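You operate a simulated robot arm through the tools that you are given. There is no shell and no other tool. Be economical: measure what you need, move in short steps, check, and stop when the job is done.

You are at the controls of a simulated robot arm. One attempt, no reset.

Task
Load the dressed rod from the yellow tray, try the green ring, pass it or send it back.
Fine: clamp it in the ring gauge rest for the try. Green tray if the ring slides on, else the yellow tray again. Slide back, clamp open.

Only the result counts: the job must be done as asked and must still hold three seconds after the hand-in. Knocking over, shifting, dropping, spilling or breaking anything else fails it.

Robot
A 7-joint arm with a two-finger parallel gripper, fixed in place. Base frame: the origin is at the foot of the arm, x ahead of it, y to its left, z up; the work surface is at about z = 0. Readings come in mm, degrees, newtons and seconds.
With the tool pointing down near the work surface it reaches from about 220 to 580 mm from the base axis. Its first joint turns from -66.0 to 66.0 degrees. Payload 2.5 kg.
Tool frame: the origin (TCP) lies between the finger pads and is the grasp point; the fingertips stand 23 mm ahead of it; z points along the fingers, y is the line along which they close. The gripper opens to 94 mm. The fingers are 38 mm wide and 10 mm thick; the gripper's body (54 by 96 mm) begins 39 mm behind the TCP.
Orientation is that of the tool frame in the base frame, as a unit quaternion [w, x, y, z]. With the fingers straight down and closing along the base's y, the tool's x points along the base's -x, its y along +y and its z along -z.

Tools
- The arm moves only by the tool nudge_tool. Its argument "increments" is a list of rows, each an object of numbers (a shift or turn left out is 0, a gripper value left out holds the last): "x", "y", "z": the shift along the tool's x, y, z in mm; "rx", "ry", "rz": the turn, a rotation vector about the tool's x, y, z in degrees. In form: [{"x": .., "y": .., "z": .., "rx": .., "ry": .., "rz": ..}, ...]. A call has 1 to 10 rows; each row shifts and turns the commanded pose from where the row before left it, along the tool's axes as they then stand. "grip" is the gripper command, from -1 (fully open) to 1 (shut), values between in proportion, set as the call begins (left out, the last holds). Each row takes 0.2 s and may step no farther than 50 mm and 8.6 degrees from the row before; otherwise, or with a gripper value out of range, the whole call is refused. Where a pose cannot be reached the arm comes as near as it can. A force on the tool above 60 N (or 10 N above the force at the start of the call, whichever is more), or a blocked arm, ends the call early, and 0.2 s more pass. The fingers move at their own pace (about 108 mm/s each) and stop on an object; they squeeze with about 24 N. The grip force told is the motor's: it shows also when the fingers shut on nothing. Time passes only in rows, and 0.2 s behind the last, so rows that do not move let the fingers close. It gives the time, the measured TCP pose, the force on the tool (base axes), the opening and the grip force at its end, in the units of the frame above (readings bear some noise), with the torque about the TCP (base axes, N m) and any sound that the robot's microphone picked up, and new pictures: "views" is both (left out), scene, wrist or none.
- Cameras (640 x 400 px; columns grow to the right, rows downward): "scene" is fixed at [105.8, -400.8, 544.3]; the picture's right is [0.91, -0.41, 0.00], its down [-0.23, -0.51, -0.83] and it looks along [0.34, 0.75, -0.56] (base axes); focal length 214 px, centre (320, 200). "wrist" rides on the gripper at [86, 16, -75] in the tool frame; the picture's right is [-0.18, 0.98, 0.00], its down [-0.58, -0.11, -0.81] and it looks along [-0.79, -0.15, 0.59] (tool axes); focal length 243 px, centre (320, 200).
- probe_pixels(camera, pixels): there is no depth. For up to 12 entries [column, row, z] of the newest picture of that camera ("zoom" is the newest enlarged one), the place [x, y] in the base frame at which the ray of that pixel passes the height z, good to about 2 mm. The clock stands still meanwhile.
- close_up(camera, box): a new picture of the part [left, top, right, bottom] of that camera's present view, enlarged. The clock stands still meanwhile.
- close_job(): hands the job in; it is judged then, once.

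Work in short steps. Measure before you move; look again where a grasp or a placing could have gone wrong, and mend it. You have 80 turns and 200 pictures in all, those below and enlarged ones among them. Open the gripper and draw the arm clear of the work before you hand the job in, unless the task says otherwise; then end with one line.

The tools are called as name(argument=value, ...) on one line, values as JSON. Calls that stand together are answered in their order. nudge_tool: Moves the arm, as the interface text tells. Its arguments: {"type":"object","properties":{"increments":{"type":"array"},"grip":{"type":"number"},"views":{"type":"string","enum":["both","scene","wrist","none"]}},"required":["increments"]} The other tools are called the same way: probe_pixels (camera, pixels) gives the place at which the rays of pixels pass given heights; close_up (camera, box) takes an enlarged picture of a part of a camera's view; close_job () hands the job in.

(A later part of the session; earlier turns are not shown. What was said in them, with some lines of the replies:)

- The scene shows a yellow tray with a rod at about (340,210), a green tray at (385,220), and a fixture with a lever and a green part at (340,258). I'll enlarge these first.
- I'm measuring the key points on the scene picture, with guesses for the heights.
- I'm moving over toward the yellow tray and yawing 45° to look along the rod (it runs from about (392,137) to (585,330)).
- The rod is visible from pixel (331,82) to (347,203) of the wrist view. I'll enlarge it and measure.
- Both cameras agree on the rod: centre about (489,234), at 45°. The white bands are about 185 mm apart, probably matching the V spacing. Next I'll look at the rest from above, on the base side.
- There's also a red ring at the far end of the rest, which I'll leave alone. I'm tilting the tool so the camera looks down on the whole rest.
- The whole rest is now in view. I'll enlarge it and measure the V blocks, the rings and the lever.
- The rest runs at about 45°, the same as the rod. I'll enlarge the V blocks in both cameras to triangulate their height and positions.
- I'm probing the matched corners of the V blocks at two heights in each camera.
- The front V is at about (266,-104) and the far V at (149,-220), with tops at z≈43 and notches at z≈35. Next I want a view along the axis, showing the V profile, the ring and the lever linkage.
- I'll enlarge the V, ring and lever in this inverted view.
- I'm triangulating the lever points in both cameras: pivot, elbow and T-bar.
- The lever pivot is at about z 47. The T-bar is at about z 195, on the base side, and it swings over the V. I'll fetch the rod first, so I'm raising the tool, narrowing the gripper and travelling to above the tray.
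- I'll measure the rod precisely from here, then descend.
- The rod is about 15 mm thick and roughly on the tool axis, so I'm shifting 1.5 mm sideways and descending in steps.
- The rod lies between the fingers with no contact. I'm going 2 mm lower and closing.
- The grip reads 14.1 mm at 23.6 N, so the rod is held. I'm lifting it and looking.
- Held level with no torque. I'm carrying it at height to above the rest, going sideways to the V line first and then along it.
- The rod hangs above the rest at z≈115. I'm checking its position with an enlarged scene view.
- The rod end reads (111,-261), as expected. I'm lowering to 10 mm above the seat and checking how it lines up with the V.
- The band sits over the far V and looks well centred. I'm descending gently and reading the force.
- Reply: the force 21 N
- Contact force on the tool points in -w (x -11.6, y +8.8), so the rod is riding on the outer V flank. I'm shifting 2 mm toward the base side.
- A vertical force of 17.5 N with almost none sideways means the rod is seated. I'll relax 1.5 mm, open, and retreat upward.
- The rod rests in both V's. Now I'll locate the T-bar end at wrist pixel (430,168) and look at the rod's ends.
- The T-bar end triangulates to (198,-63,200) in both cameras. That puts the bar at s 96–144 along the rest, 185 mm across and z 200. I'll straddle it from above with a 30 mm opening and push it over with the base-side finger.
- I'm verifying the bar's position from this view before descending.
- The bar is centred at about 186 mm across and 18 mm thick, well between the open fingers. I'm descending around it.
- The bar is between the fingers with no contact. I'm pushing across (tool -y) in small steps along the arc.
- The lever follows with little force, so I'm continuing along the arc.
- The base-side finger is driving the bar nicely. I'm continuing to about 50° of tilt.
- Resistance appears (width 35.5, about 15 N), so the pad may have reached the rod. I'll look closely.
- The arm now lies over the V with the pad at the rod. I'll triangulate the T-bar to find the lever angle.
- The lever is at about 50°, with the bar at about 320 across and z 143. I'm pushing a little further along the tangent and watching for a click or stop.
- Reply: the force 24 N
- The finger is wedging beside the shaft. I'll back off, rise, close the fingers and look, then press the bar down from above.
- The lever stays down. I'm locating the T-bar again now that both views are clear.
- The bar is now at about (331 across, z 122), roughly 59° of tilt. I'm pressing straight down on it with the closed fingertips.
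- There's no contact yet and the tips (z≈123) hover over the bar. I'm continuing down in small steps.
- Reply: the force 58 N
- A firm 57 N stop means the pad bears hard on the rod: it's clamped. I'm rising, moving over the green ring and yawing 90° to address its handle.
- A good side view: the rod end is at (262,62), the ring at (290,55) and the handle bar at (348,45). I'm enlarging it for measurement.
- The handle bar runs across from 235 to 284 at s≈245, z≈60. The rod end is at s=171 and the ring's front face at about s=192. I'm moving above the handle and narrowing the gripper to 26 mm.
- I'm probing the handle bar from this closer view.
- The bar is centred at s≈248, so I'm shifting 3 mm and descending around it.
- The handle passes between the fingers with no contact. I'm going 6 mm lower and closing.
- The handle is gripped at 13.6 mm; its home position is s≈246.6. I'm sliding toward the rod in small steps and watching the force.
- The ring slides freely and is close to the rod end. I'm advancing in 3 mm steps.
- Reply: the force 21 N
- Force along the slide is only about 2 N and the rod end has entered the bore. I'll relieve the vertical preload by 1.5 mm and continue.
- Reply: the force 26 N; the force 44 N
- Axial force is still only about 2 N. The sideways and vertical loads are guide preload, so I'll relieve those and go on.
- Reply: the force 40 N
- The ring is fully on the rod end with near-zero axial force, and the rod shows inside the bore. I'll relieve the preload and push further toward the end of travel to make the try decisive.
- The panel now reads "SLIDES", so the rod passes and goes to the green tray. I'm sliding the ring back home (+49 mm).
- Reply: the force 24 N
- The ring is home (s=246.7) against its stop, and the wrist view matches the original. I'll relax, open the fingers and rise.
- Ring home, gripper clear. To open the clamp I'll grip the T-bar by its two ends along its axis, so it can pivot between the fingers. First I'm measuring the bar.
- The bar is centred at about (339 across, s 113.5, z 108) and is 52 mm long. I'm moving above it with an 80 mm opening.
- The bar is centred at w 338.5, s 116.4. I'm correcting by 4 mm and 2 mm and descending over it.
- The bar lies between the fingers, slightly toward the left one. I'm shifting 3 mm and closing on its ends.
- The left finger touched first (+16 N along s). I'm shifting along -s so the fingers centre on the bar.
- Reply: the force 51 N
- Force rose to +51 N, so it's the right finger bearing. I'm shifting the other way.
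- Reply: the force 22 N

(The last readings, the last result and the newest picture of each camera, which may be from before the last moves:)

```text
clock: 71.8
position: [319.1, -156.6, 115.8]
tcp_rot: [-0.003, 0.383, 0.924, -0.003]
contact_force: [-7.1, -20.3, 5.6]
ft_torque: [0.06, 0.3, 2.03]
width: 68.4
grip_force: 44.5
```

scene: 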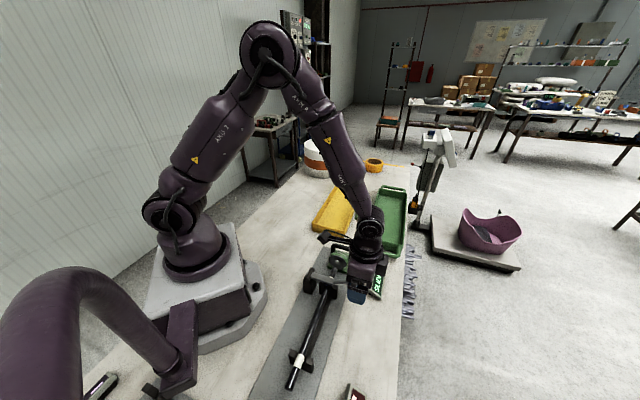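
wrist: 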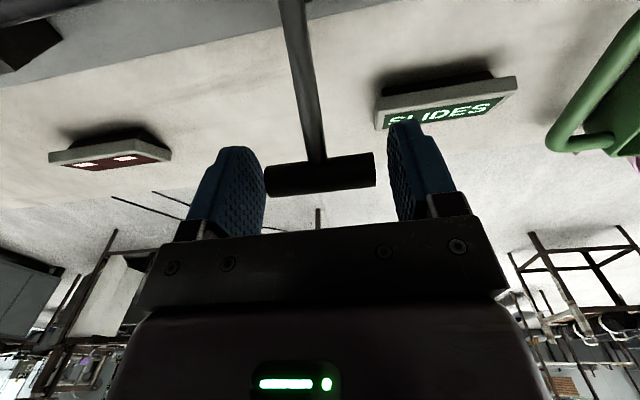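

Both ends are in fact gripped, since the bar is 68 mm long. I'm zeroing the side load and beginning to lift along the arc.

nudge_tool(increments=[{"y": -3}, {"x": 4, "z": -8}, {"x": 4.6, "z": -8}, {}], views="scene")

```text
clock: 72.8
position: [315.0, -152.7, 131.2]
tcp_rot: [0.004, 0.386, 0.923, -0.001]
contact_force: [1.1, -31.9, 4.0]
ft_torque: [-0.57, -0.54, -0.24]
width: 68.5
grip_force: 45.1
```

scene: 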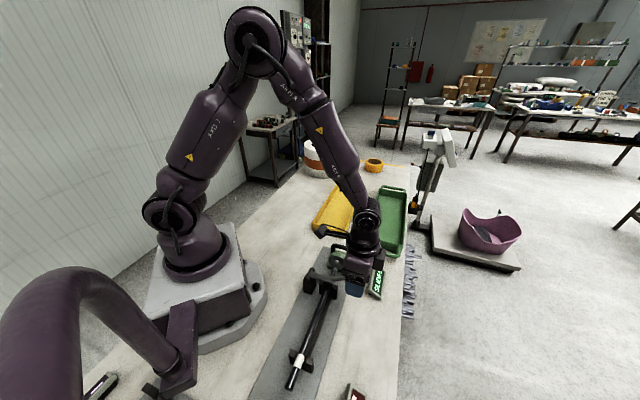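

Lever moving; there's some side preload (-22 N along s, +23 N across). I'm correcting it and continuing, with more lift.

nudge_tool(increments=[{"y": -3.5, "z": -4}, {"x": 4, "z": -7}, {"x": 5, "z": -7}, {}], views="none")

```text
clock: 73.8
position: [307.7, -145.9, 148.6]
tcp_rot: [0.004, 0.382, 0.924, -0.001]
contact_force: [16.2, -9.7, 2.4]
ft_torque: [-0.63, -0.76, 0.27]
width: 68.3
grip_force: 45.0
```

nudge_tool(increments=[{"x": 5.5, "z": -8}, {"x": 6.5, "z": -8}, {"x": 7, "z": -7.5}, {"x": 7.5, "z": -6.5}, {}], views="both")

```text
clock: 75.0
position: [289.1, -126.6, 178.9]
tcp_rot: [0.004, 0.381, 0.924, 0.0]
contact_force: [30.2, 17.2, -0.9]
ft_torque: [-0.51, -0.8, -0.03]
width: 68.4
grip_force: 44.5
```

scene: 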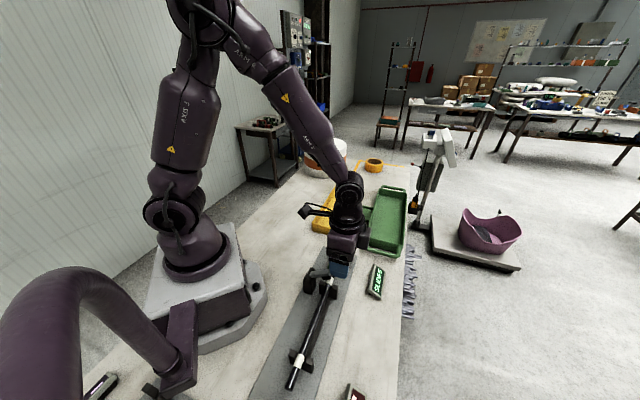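
wrist: 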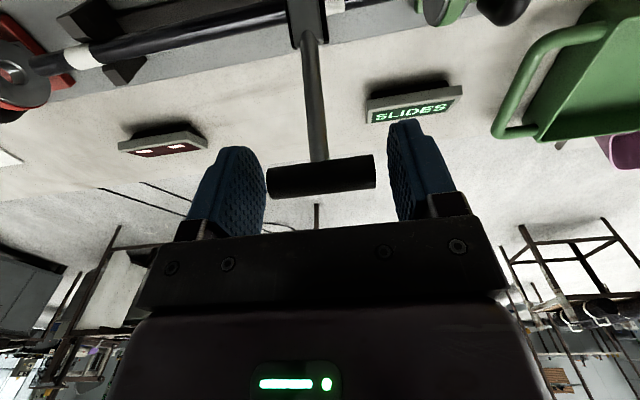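

The lever is lifting well. I'm correcting the +33 N side load and continuing along the arc.

nudge_tool(increments=[{"y": 4.5}, {"x": 8.2, "z": -6}, {"x": 8.4, "z": -5.2}, {"x": 8.7, "z": -4.5}, {"x": 9, "z": -3.6}, {"x": 9, "z": -2.7}, {}], views="none")

```text
clock: 76.6
position: [259.2, -96.3, 204.0]
tcp_rot: [0.002, 0.385, 0.923, -0.001]
contact_force: [-8.4, -37.3, 31.5]
ft_torque: [-1.08, -0.51, -0.09]
width: 68.5
grip_force: 45.2
```

nudge_tool(increments=[{"y": -4.5, "z": -1.5}, {"x": 8.6, "z": -2.8}, {"x": 8.8, "z": -2}, {"x": 8.8, "z": -1.3}, {}], views="both")

```text
clock: 77.8
position: [238.6, -77.5, 209.7]
tcp_rot: [0.003, 0.382, 0.924, 0.001]
contact_force: [14.8, 0.5, 18.7]
ft_torque: [-0.5, -1.0, 0.51]
width: 68.4
grip_force: 44.9
```

scene: 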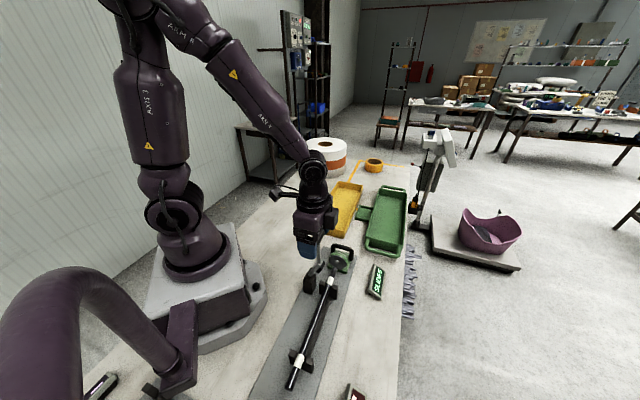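
wrist: 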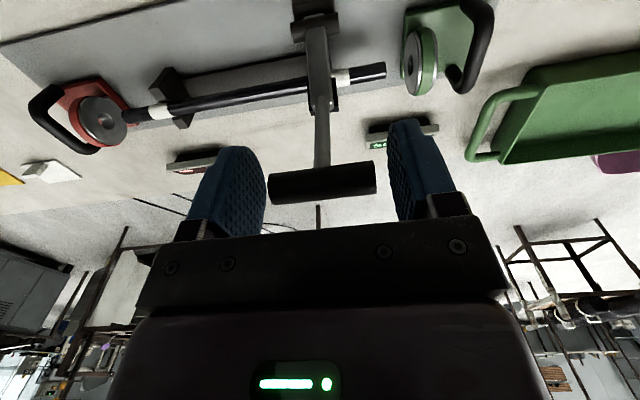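

Nearly upright. I'm continuing to the original open angle (about -7°).

nudge_tool(increments=[{"y": 1, "z": -0.5}, {"x": 9.5, "z": -1}, {"x": 9.5, "z": -0.5}, {"x": 9.5, "z": 0.3}, {}], views="none")

```text
clock: 79.0
position: [219.5, -58.0, 209.1]
tcp_rot: [0.004, 0.382, 0.924, 0.0]
contact_force: [14.2, 3.9, 14.7]
ft_torque: [-0.6, -1.02, -0.31]
width: 68.3
grip_force: 45.4
```

nudge_tool(increments=[{"x": 5, "z": 0.3}, {"x": 5, "z": 0.6}, {}], views="both")

close_up(camera="scene", box=[270, 210, 370, 310])

```text
clock: 79.8
position: [212.7, -50.4, 208.1]
tcp_rot: [0.001, 0.382, 0.924, 0.0]
contact_force: [16.7, 2.7, -3.5]
ft_torque: [-0.75, -0.94, 0.0]
width: 68.3
grip_force: 45.0
```

scene: 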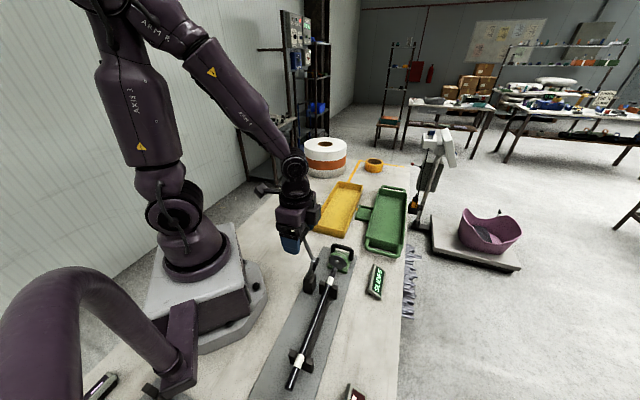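
wrist: 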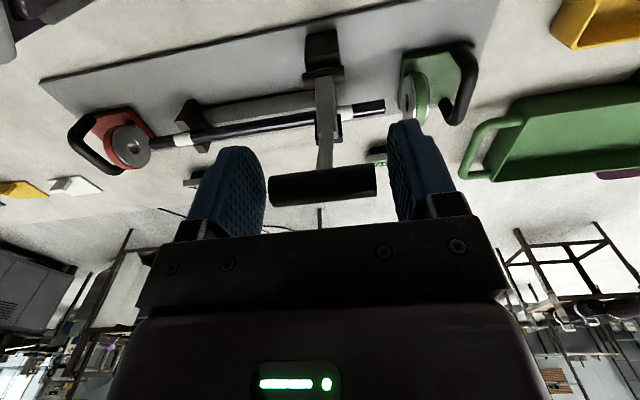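

```text
4.00 times, centred on (320, 260) of scene
```

zoom: 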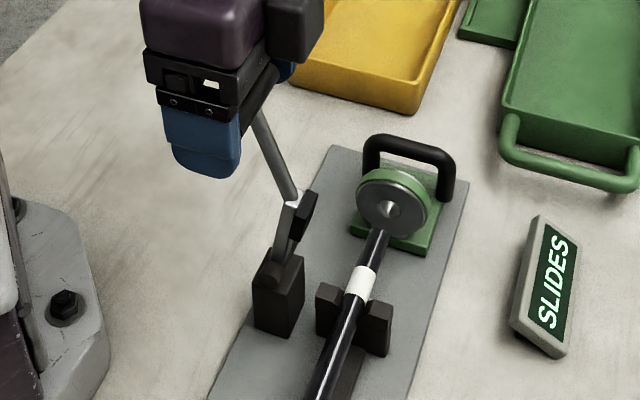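

Almost at the original position. I'm going 3 mm more, then opening wide and rising.

nudge_tool(increments=[{"x": 3, "z": 0.3}, {}], views="none")

nudge_tool(increments=[{}, {}], grip=-0.85, views="none")

nudge_tool(increments=[{"z": -15}, {"z": -35}, {"z": -30}, {}], views="both")

close_up(camera="scene", box=[270, 210, 370, 310])

```text
clock: 80.4
position: [210.0, -47.5, 209.2]
tcp_rot: [0.002, 0.383, 0.924, 0.001]
contact_force: [30.6, 16.1, -29.5]
ft_torque: [-0.76, -0.3, -0.05]
width: 68.4
grip_force: 45.6
```

```text
clock: 81.0
position: [209.5, -48.1, 209.8]
tcp_rot: [-0.001, 0.382, 0.924, -0.001]
contact_force: [-0.6, -0.6, 0.1]
ft_torque: [0.0, -0.02, 0.01]
width: 87.3
grip_force: 0.0
```

```text
clock: 82.0
position: [208.5, -47.6, 287.1]
tcp_rot: [0.0, 0.382, 0.924, 0.001]
contact_force: [-0.7, 0.3, -0.3]
ft_torque: [0.0, -0.03, 0.0]
width: 87.2
grip_force: 0.1
```

scene: 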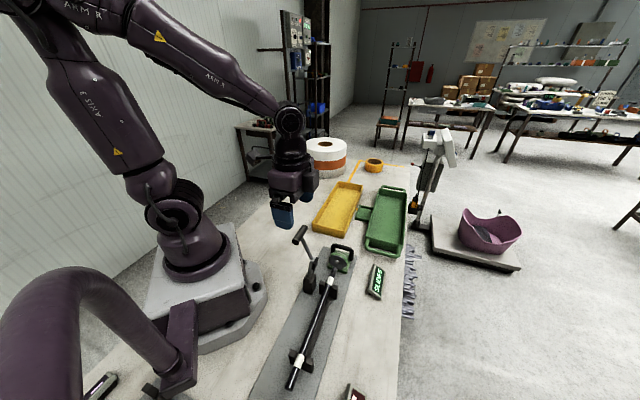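
wrist: 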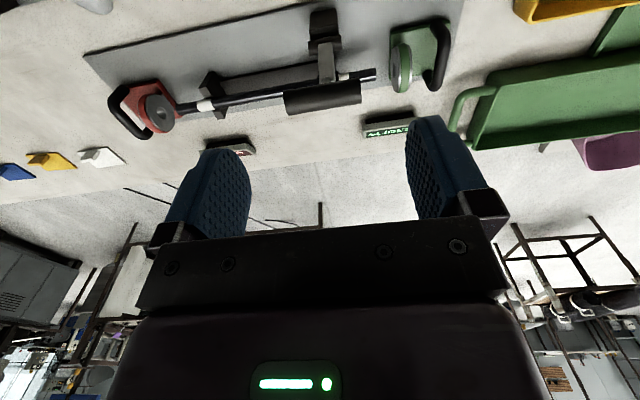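

```text
4.00 times, centred on (320, 260) of scene
```

zoom: 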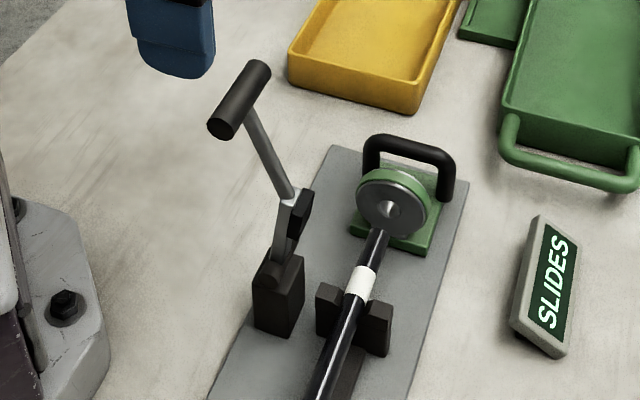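

The clamp is back at its original open position and the ring is home. I'm yawing back 90° and moving above the rod's centre, where I released it at (206.7,-160).

nudge_tool(increments=[{"rz": -8.2}, {"rz": -8.2}, {"rz": -8.2}, {"rz": -8.2}, {"rz": -8.2}, {"rz": -8.2}, {"rz": -8.2}, {"rz": -8.2}, {"rz": -8.2}, {"rz": -8.2}], grip=0.1, views="none")

nudge_tool(increments=[{"rz": -8}, {"x": 27, "y": -26}, {"x": 27, "y": -26}, {"x": 27, "y": -26}, {}, {}], views="none")

```text
clock: 84.2
position: [209.0, -47.8, 289.2]
tcp_rot: [0.0, -0.319, 0.948, 0.0]
contact_force: [-0.2, 0.3, -0.3]
ft_torque: [0.0, 0.0, 0.01]
width: 42.5
grip_force: 0.2
```

```text
clock: 85.6
position: [207.2, -159.1, 288.8]
tcp_rot: [-0.001, -0.383, 0.924, 0.0]
contact_force: [0.1, -0.1, -0.9]
ft_torque: [-0.02, 0.03, 0.02]
width: 42.3
grip_force: 0.0
```

I'm directly above the rod, so I'm descending in steps to just above grasp height (TCP z≈68).

nudge_tool(increments=[{"z": 45}, {"z": 45}, {"z": 45}, {"z": 40}, {"z": 25}, {"z": 15}, {}], views="both")

```text
clock: 87.2
position: [208.3, -159.8, 73.8]
tcp_rot: [0.0, -0.383, 0.924, 0.0]
contact_force: [-0.1, 0.4, -0.2]
ft_torque: [0.02, -0.01, 0.0]
width: 42.3
grip_force: 0.2
```

scene: 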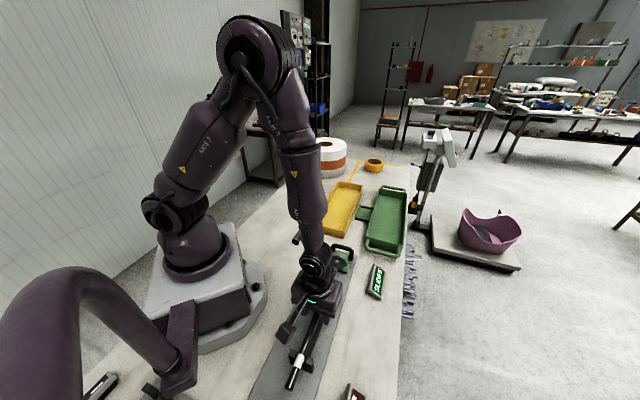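
wrist: 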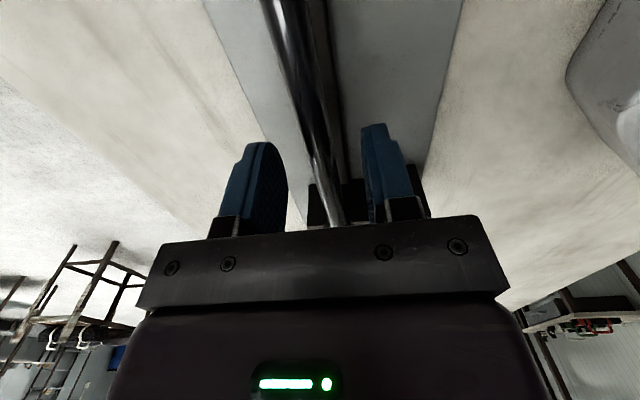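

The rod is between the fingers. I'm going 7 mm lower, closing and lifting slightly.

nudge_tool(increments=[{"z": 4}, {"z": 3.5}, {}], views="none")

nudge_tool(increments=[{}, {}, {}], grip=1, views="none")

nudge_tool(increments=[{"z": -5}, {"z": -15}, {"z": -35}, {"z": -45}, {"z": -45}, {"z": -45}, {"z": -20}, {}], views="both")

```text
clock: 88.0
position: [207.9, -159.6, 67.4]
tcp_rot: [0.0, -0.383, 0.924, 0.0]
contact_force: [-1.5, 0.3, -0.7]
ft_torque: [0.01, 0.0, 0.01]
width: 42.1
grip_force: 0.0
```

```text
clock: 88.8
position: [208.4, -159.7, 66.6]
tcp_rot: [0.0, -0.383, 0.924, 0.001]
contact_force: [0.0, -0.2, -0.6]
ft_torque: [0.01, -0.01, 0.01]
width: 14.0
grip_force: 24.0
```

```text
clock: 90.6
position: [207.1, -159.7, 275.2]
tcp_rot: [0.0, -0.383, 0.924, -0.001]
contact_force: [-0.1, 0.0, -1.1]
ft_torque: [-0.02, 0.06, -0.03]
width: 14.0
grip_force: 24.2
```

scene: 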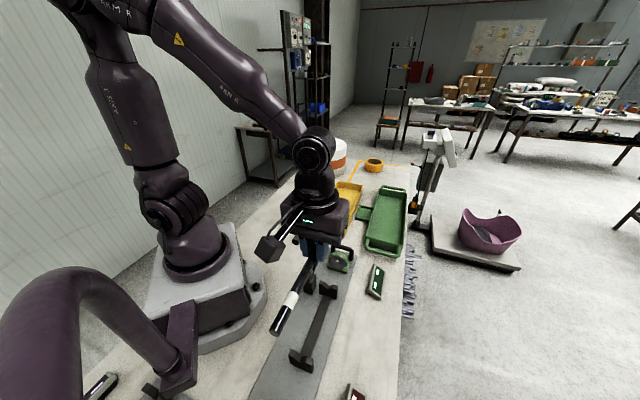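
wrist: 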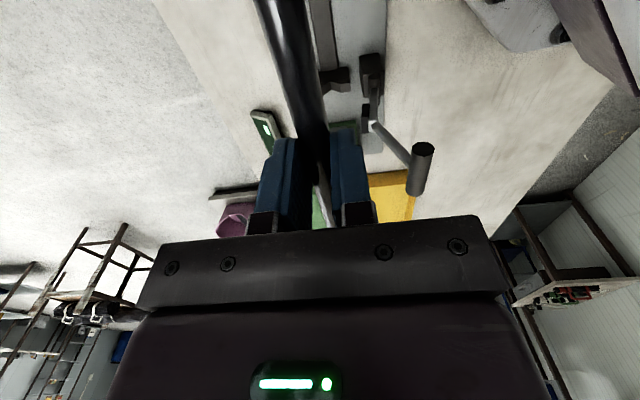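

The rod is held at 14.0 mm. I'm carrying it along toward the green tray and will measure the tray there, since its centre is near the reach limit.

nudge_tool(increments=[{"x": -46, "y": -7}, {"x": -46, "y": -7}, {"x": -46, "y": -7}, {"x": -46, "y": -7}, {"x": -46, "y": -7}, {"x": -46, "y": -7}, {"x": -46, "y": -7}, {}], views="both")

```text
clock: 92.4
position: [468.5, 29.2, 277.9]
tcp_rot: [0.0, -0.382, 0.924, -0.001]
contact_force: [-1.0, -0.1, -0.7]
ft_torque: [0.0, -0.01, -0.02]
width: 14.1
grip_force: 23.8
```

scene: 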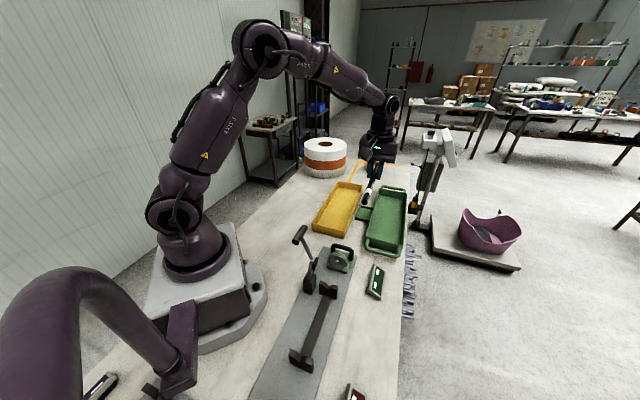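
wrist: 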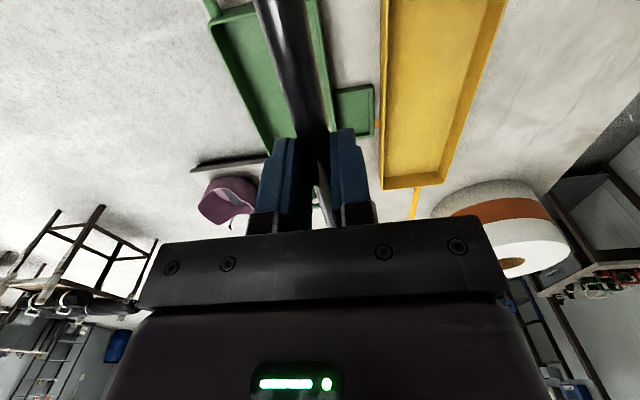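

I'm measuring the green tray rim in both cameras.

close_up(camera="scene", box=[345, 170, 425, 265])

close_up(camera="wrist", box=[180, 0, 400, 180])

```text
4.21 times, centred on (385, 218) of scene
```

zoom: 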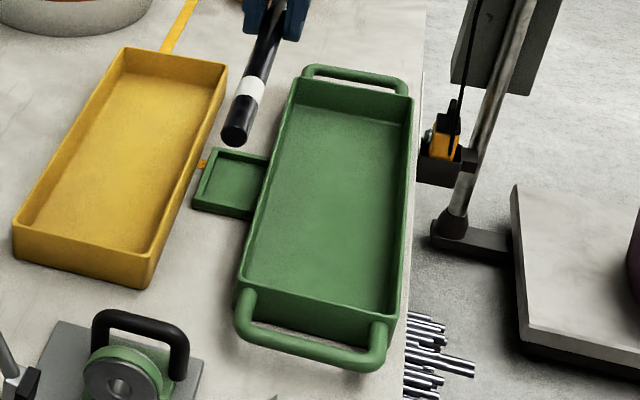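

```text
2.22 times, centred on (290, 90) of wrist
5 turns are left
```

zoom: 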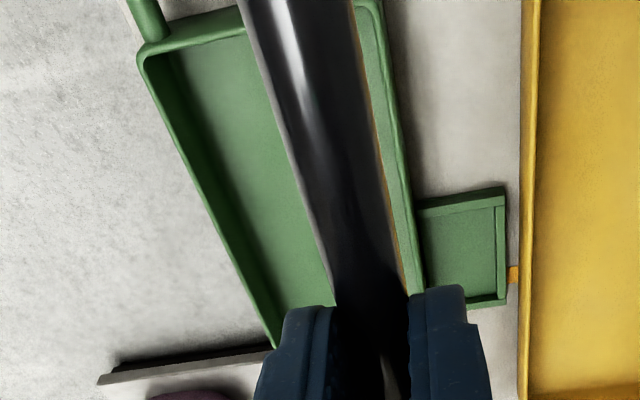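

Turns are short, so I worked out the tray by hand: inside it runs about w 326–428, s 351–671, with the rim at z≈33. Its middle is past vertical reach, so I'm tilting about the rod's own axis (the rod stays level) and moving to hover over the tray.

nudge_tool(increments=[{"rx": 8.4}, {"rx": 8.4}, {"rx": 8.4}, {}], views="none")

nudge_tool(increments=[{"x": -30.2, "y": 6.8, "z": 36.1}, {"x": -30.2, "y": 6.8, "z": 36.1}, {"x": -30.2, "y": 6.8, "z": 36.1}, {"x": -30.2, "y": 6.8, "z": 36.1}, {"x": -30.2, "y": 6.8, "z": 36.1}, {}, {}], views="both")

close_up(camera="scene", box=[345, 150, 445, 265])

```text
clock: 93.4
position: [469.1, 32.2, 278.1]
tcp_rot: [0.083, -0.373, 0.902, -0.202]
contact_force: [0.2, -0.7, -0.8]
ft_torque: [0.01, 0.0, -0.01]
width: 14.2
grip_force: 23.8
```

```text
clock: 95.0
position: [609.9, 106.7, 97.9]
tcp_rot: [0.084, -0.374, 0.902, -0.201]
contact_force: [0.5, 0.7, -0.5]
ft_torque: [0.04, -0.01, 0.0]
width: 14.0
grip_force: 23.6
```

scene: 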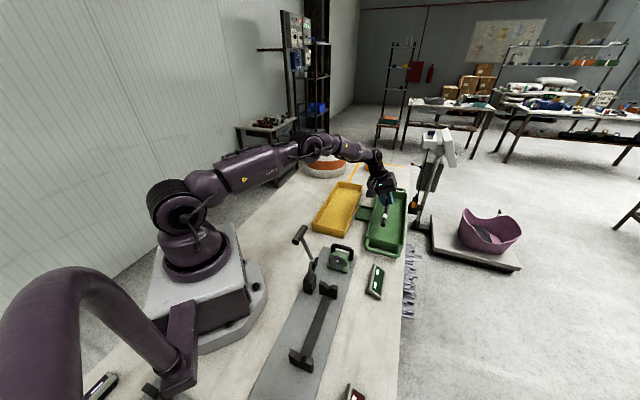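
wrist: 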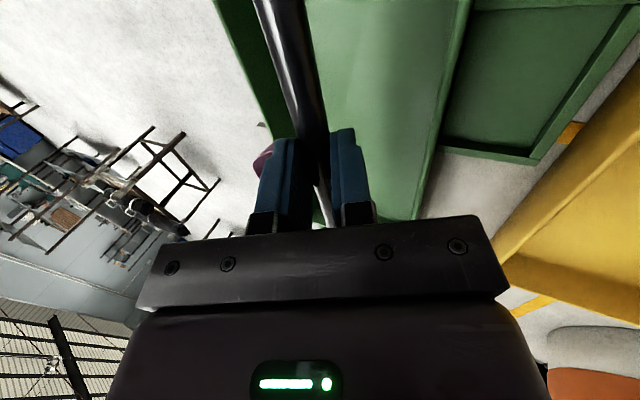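

```text
3.48 times, centred on (395, 208) of scene
4 turns are left
```

zoom: 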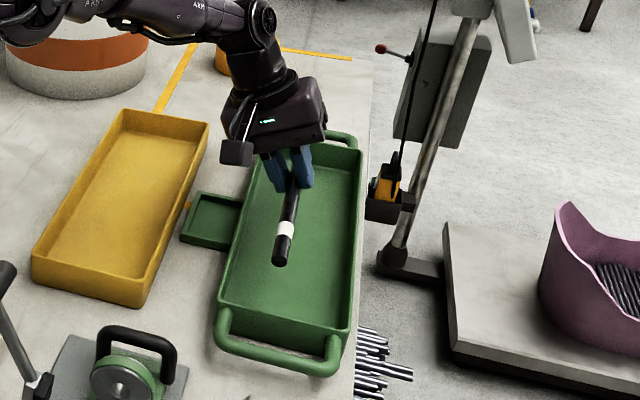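

It reached hover at (610,107,98), with the rod level over the tray (near-end pixel inside the rim). I'm lowering straight down in stages, to about TCP z 35.

nudge_tool(increments=[{"y": 8.5, "z": 18.1}, {"y": 8.5, "z": 18.1}, {"y": 5.1, "z": 10.9}, {"y": 1.7, "z": 3.6}, {}], views="none")

nudge_tool(increments=[{"y": 0.9, "z": 1.8}, {"y": 0.6, "z": 1.4}, {}], views="both")

close_up(camera="scene", box=[345, 160, 425, 265])

```text
clock: 96.2
position: [609.6, 106.7, 43.4]
tcp_rot: [0.083, -0.374, 0.902, -0.202]
contact_force: [0.2, 0.0, 0.1]
ft_torque: [-0.01, -0.03, -0.03]
width: 14.1
grip_force: 24.1
```

```text
clock: 97.0
position: [608.9, 106.2, 39.6]
tcp_rot: [0.083, -0.373, 0.902, -0.201]
contact_force: [0.0, -0.4, -1.4]
ft_torque: [0.0, -0.02, 0.0]
width: 13.7
grip_force: 24.1
```

scene: 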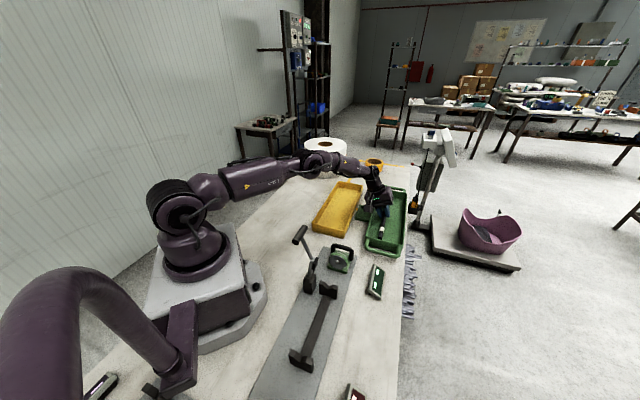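
wrist: 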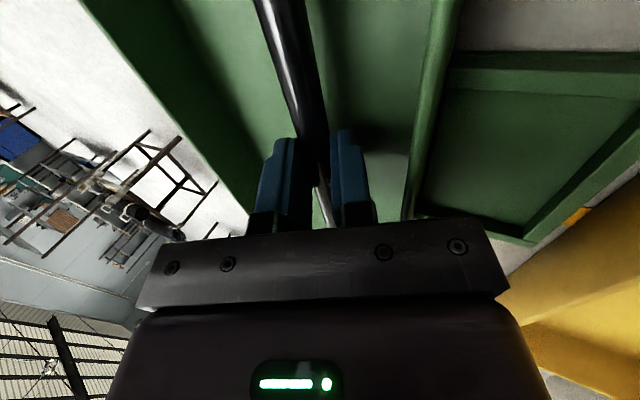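

```text
3.81 times, centred on (385, 212) of scene
3 turns are left
```

zoom: 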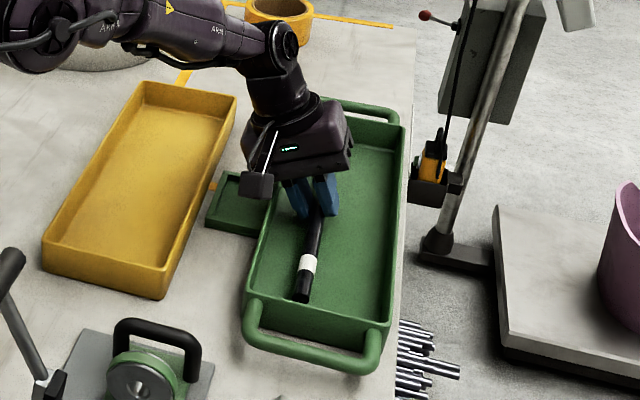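

The rod is inside the tray, about 9 mm off the floor, with no contact. I'm lowering 4.5 mm, opening just enough, and retreating along the tool axis so the lower finger can't lift the rod.

nudge_tool(increments=[{"y": 1, "z": 2}, {"y": 0.9, "z": 2.1}, {}], views="none")

nudge_tool(increments=[{}, {}, {}], grip=0.53, views="none")

nudge_tool(increments=[{"z": -5}, {"z": -8}, {"z": -15}, {"z": -30}, {"z": -40}, {"z": -40}, {}], views="none")

nudge_tool(increments=[{"z": -40}, {"z": -40}, {"x": 20, "z": -20}, {}, {}], grip=-1, views="both")

close_up(camera="scene", box=[290, 170, 430, 300])

```text
clock: 97.8
position: [608.0, 107.5, 35.1]
tcp_rot: [0.083, -0.373, 0.902, -0.202]
contact_force: [-0.9, 0.1, -1.2]
ft_torque: [-0.01, 0.01, 0.0]
width: 13.9
grip_force: 23.8
```

```text
clock: 98.6
position: [608.1, 108.4, 34.8]
tcp_rot: [0.084, -0.373, 0.902, -0.202]
contact_force: [0.1, 0.3, -0.8]
ft_torque: [-0.01, 0.01, -0.02]
width: 21.9
grip_force: 0.0
```

```text
clock: 100.2
position: [565.3, 147.4, 159.1]
tcp_rot: [0.084, -0.373, 0.902, -0.201]
contact_force: [-0.1, 0.3, -0.2]
ft_torque: [-0.01, -0.01, 0.01]
width: 22.1
grip_force: 0.1
```

```text
clock: 101.4
position: [522.3, 165.2, 250.5]
tcp_rot: [0.083, -0.373, 0.902, -0.202]
contact_force: [0.5, 0.6, 0.3]
ft_torque: [-0.01, 0.01, -0.01]
width: 94.0
grip_force: 0.0
```

scene: 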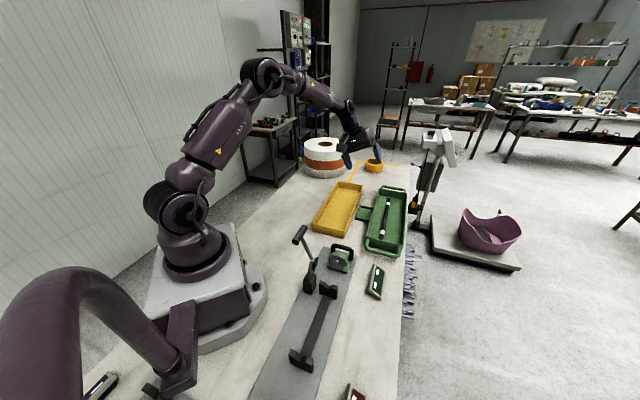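
wrist: 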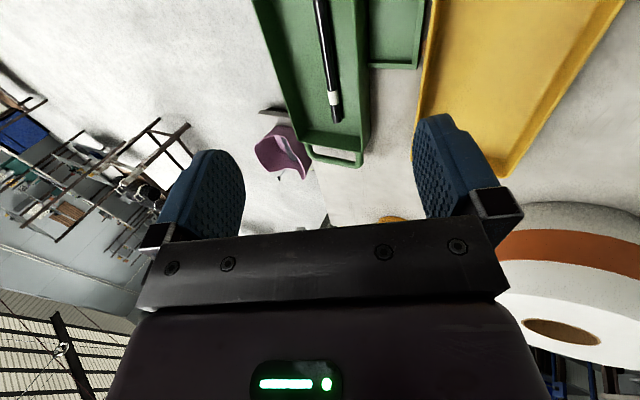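

```text
3.08 times, centred on (360, 235) of scene
2 turns are left
```

zoom: 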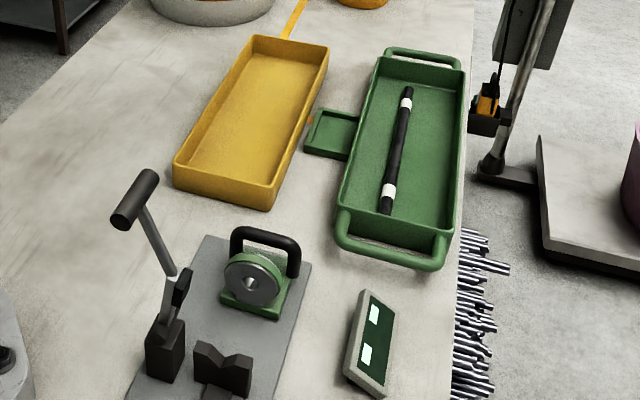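

The rod lies flat in the green tray, the ring is home, the clamp is open and the gripper is open and clear. I'm handing in.

close_job()

```text
The job is handed in.
```

The green ring slid onto the clamped rod (the panel read "SLIDES"), so the rod is in the green tray, with the ring slid back, the clamp open and the arm clear.
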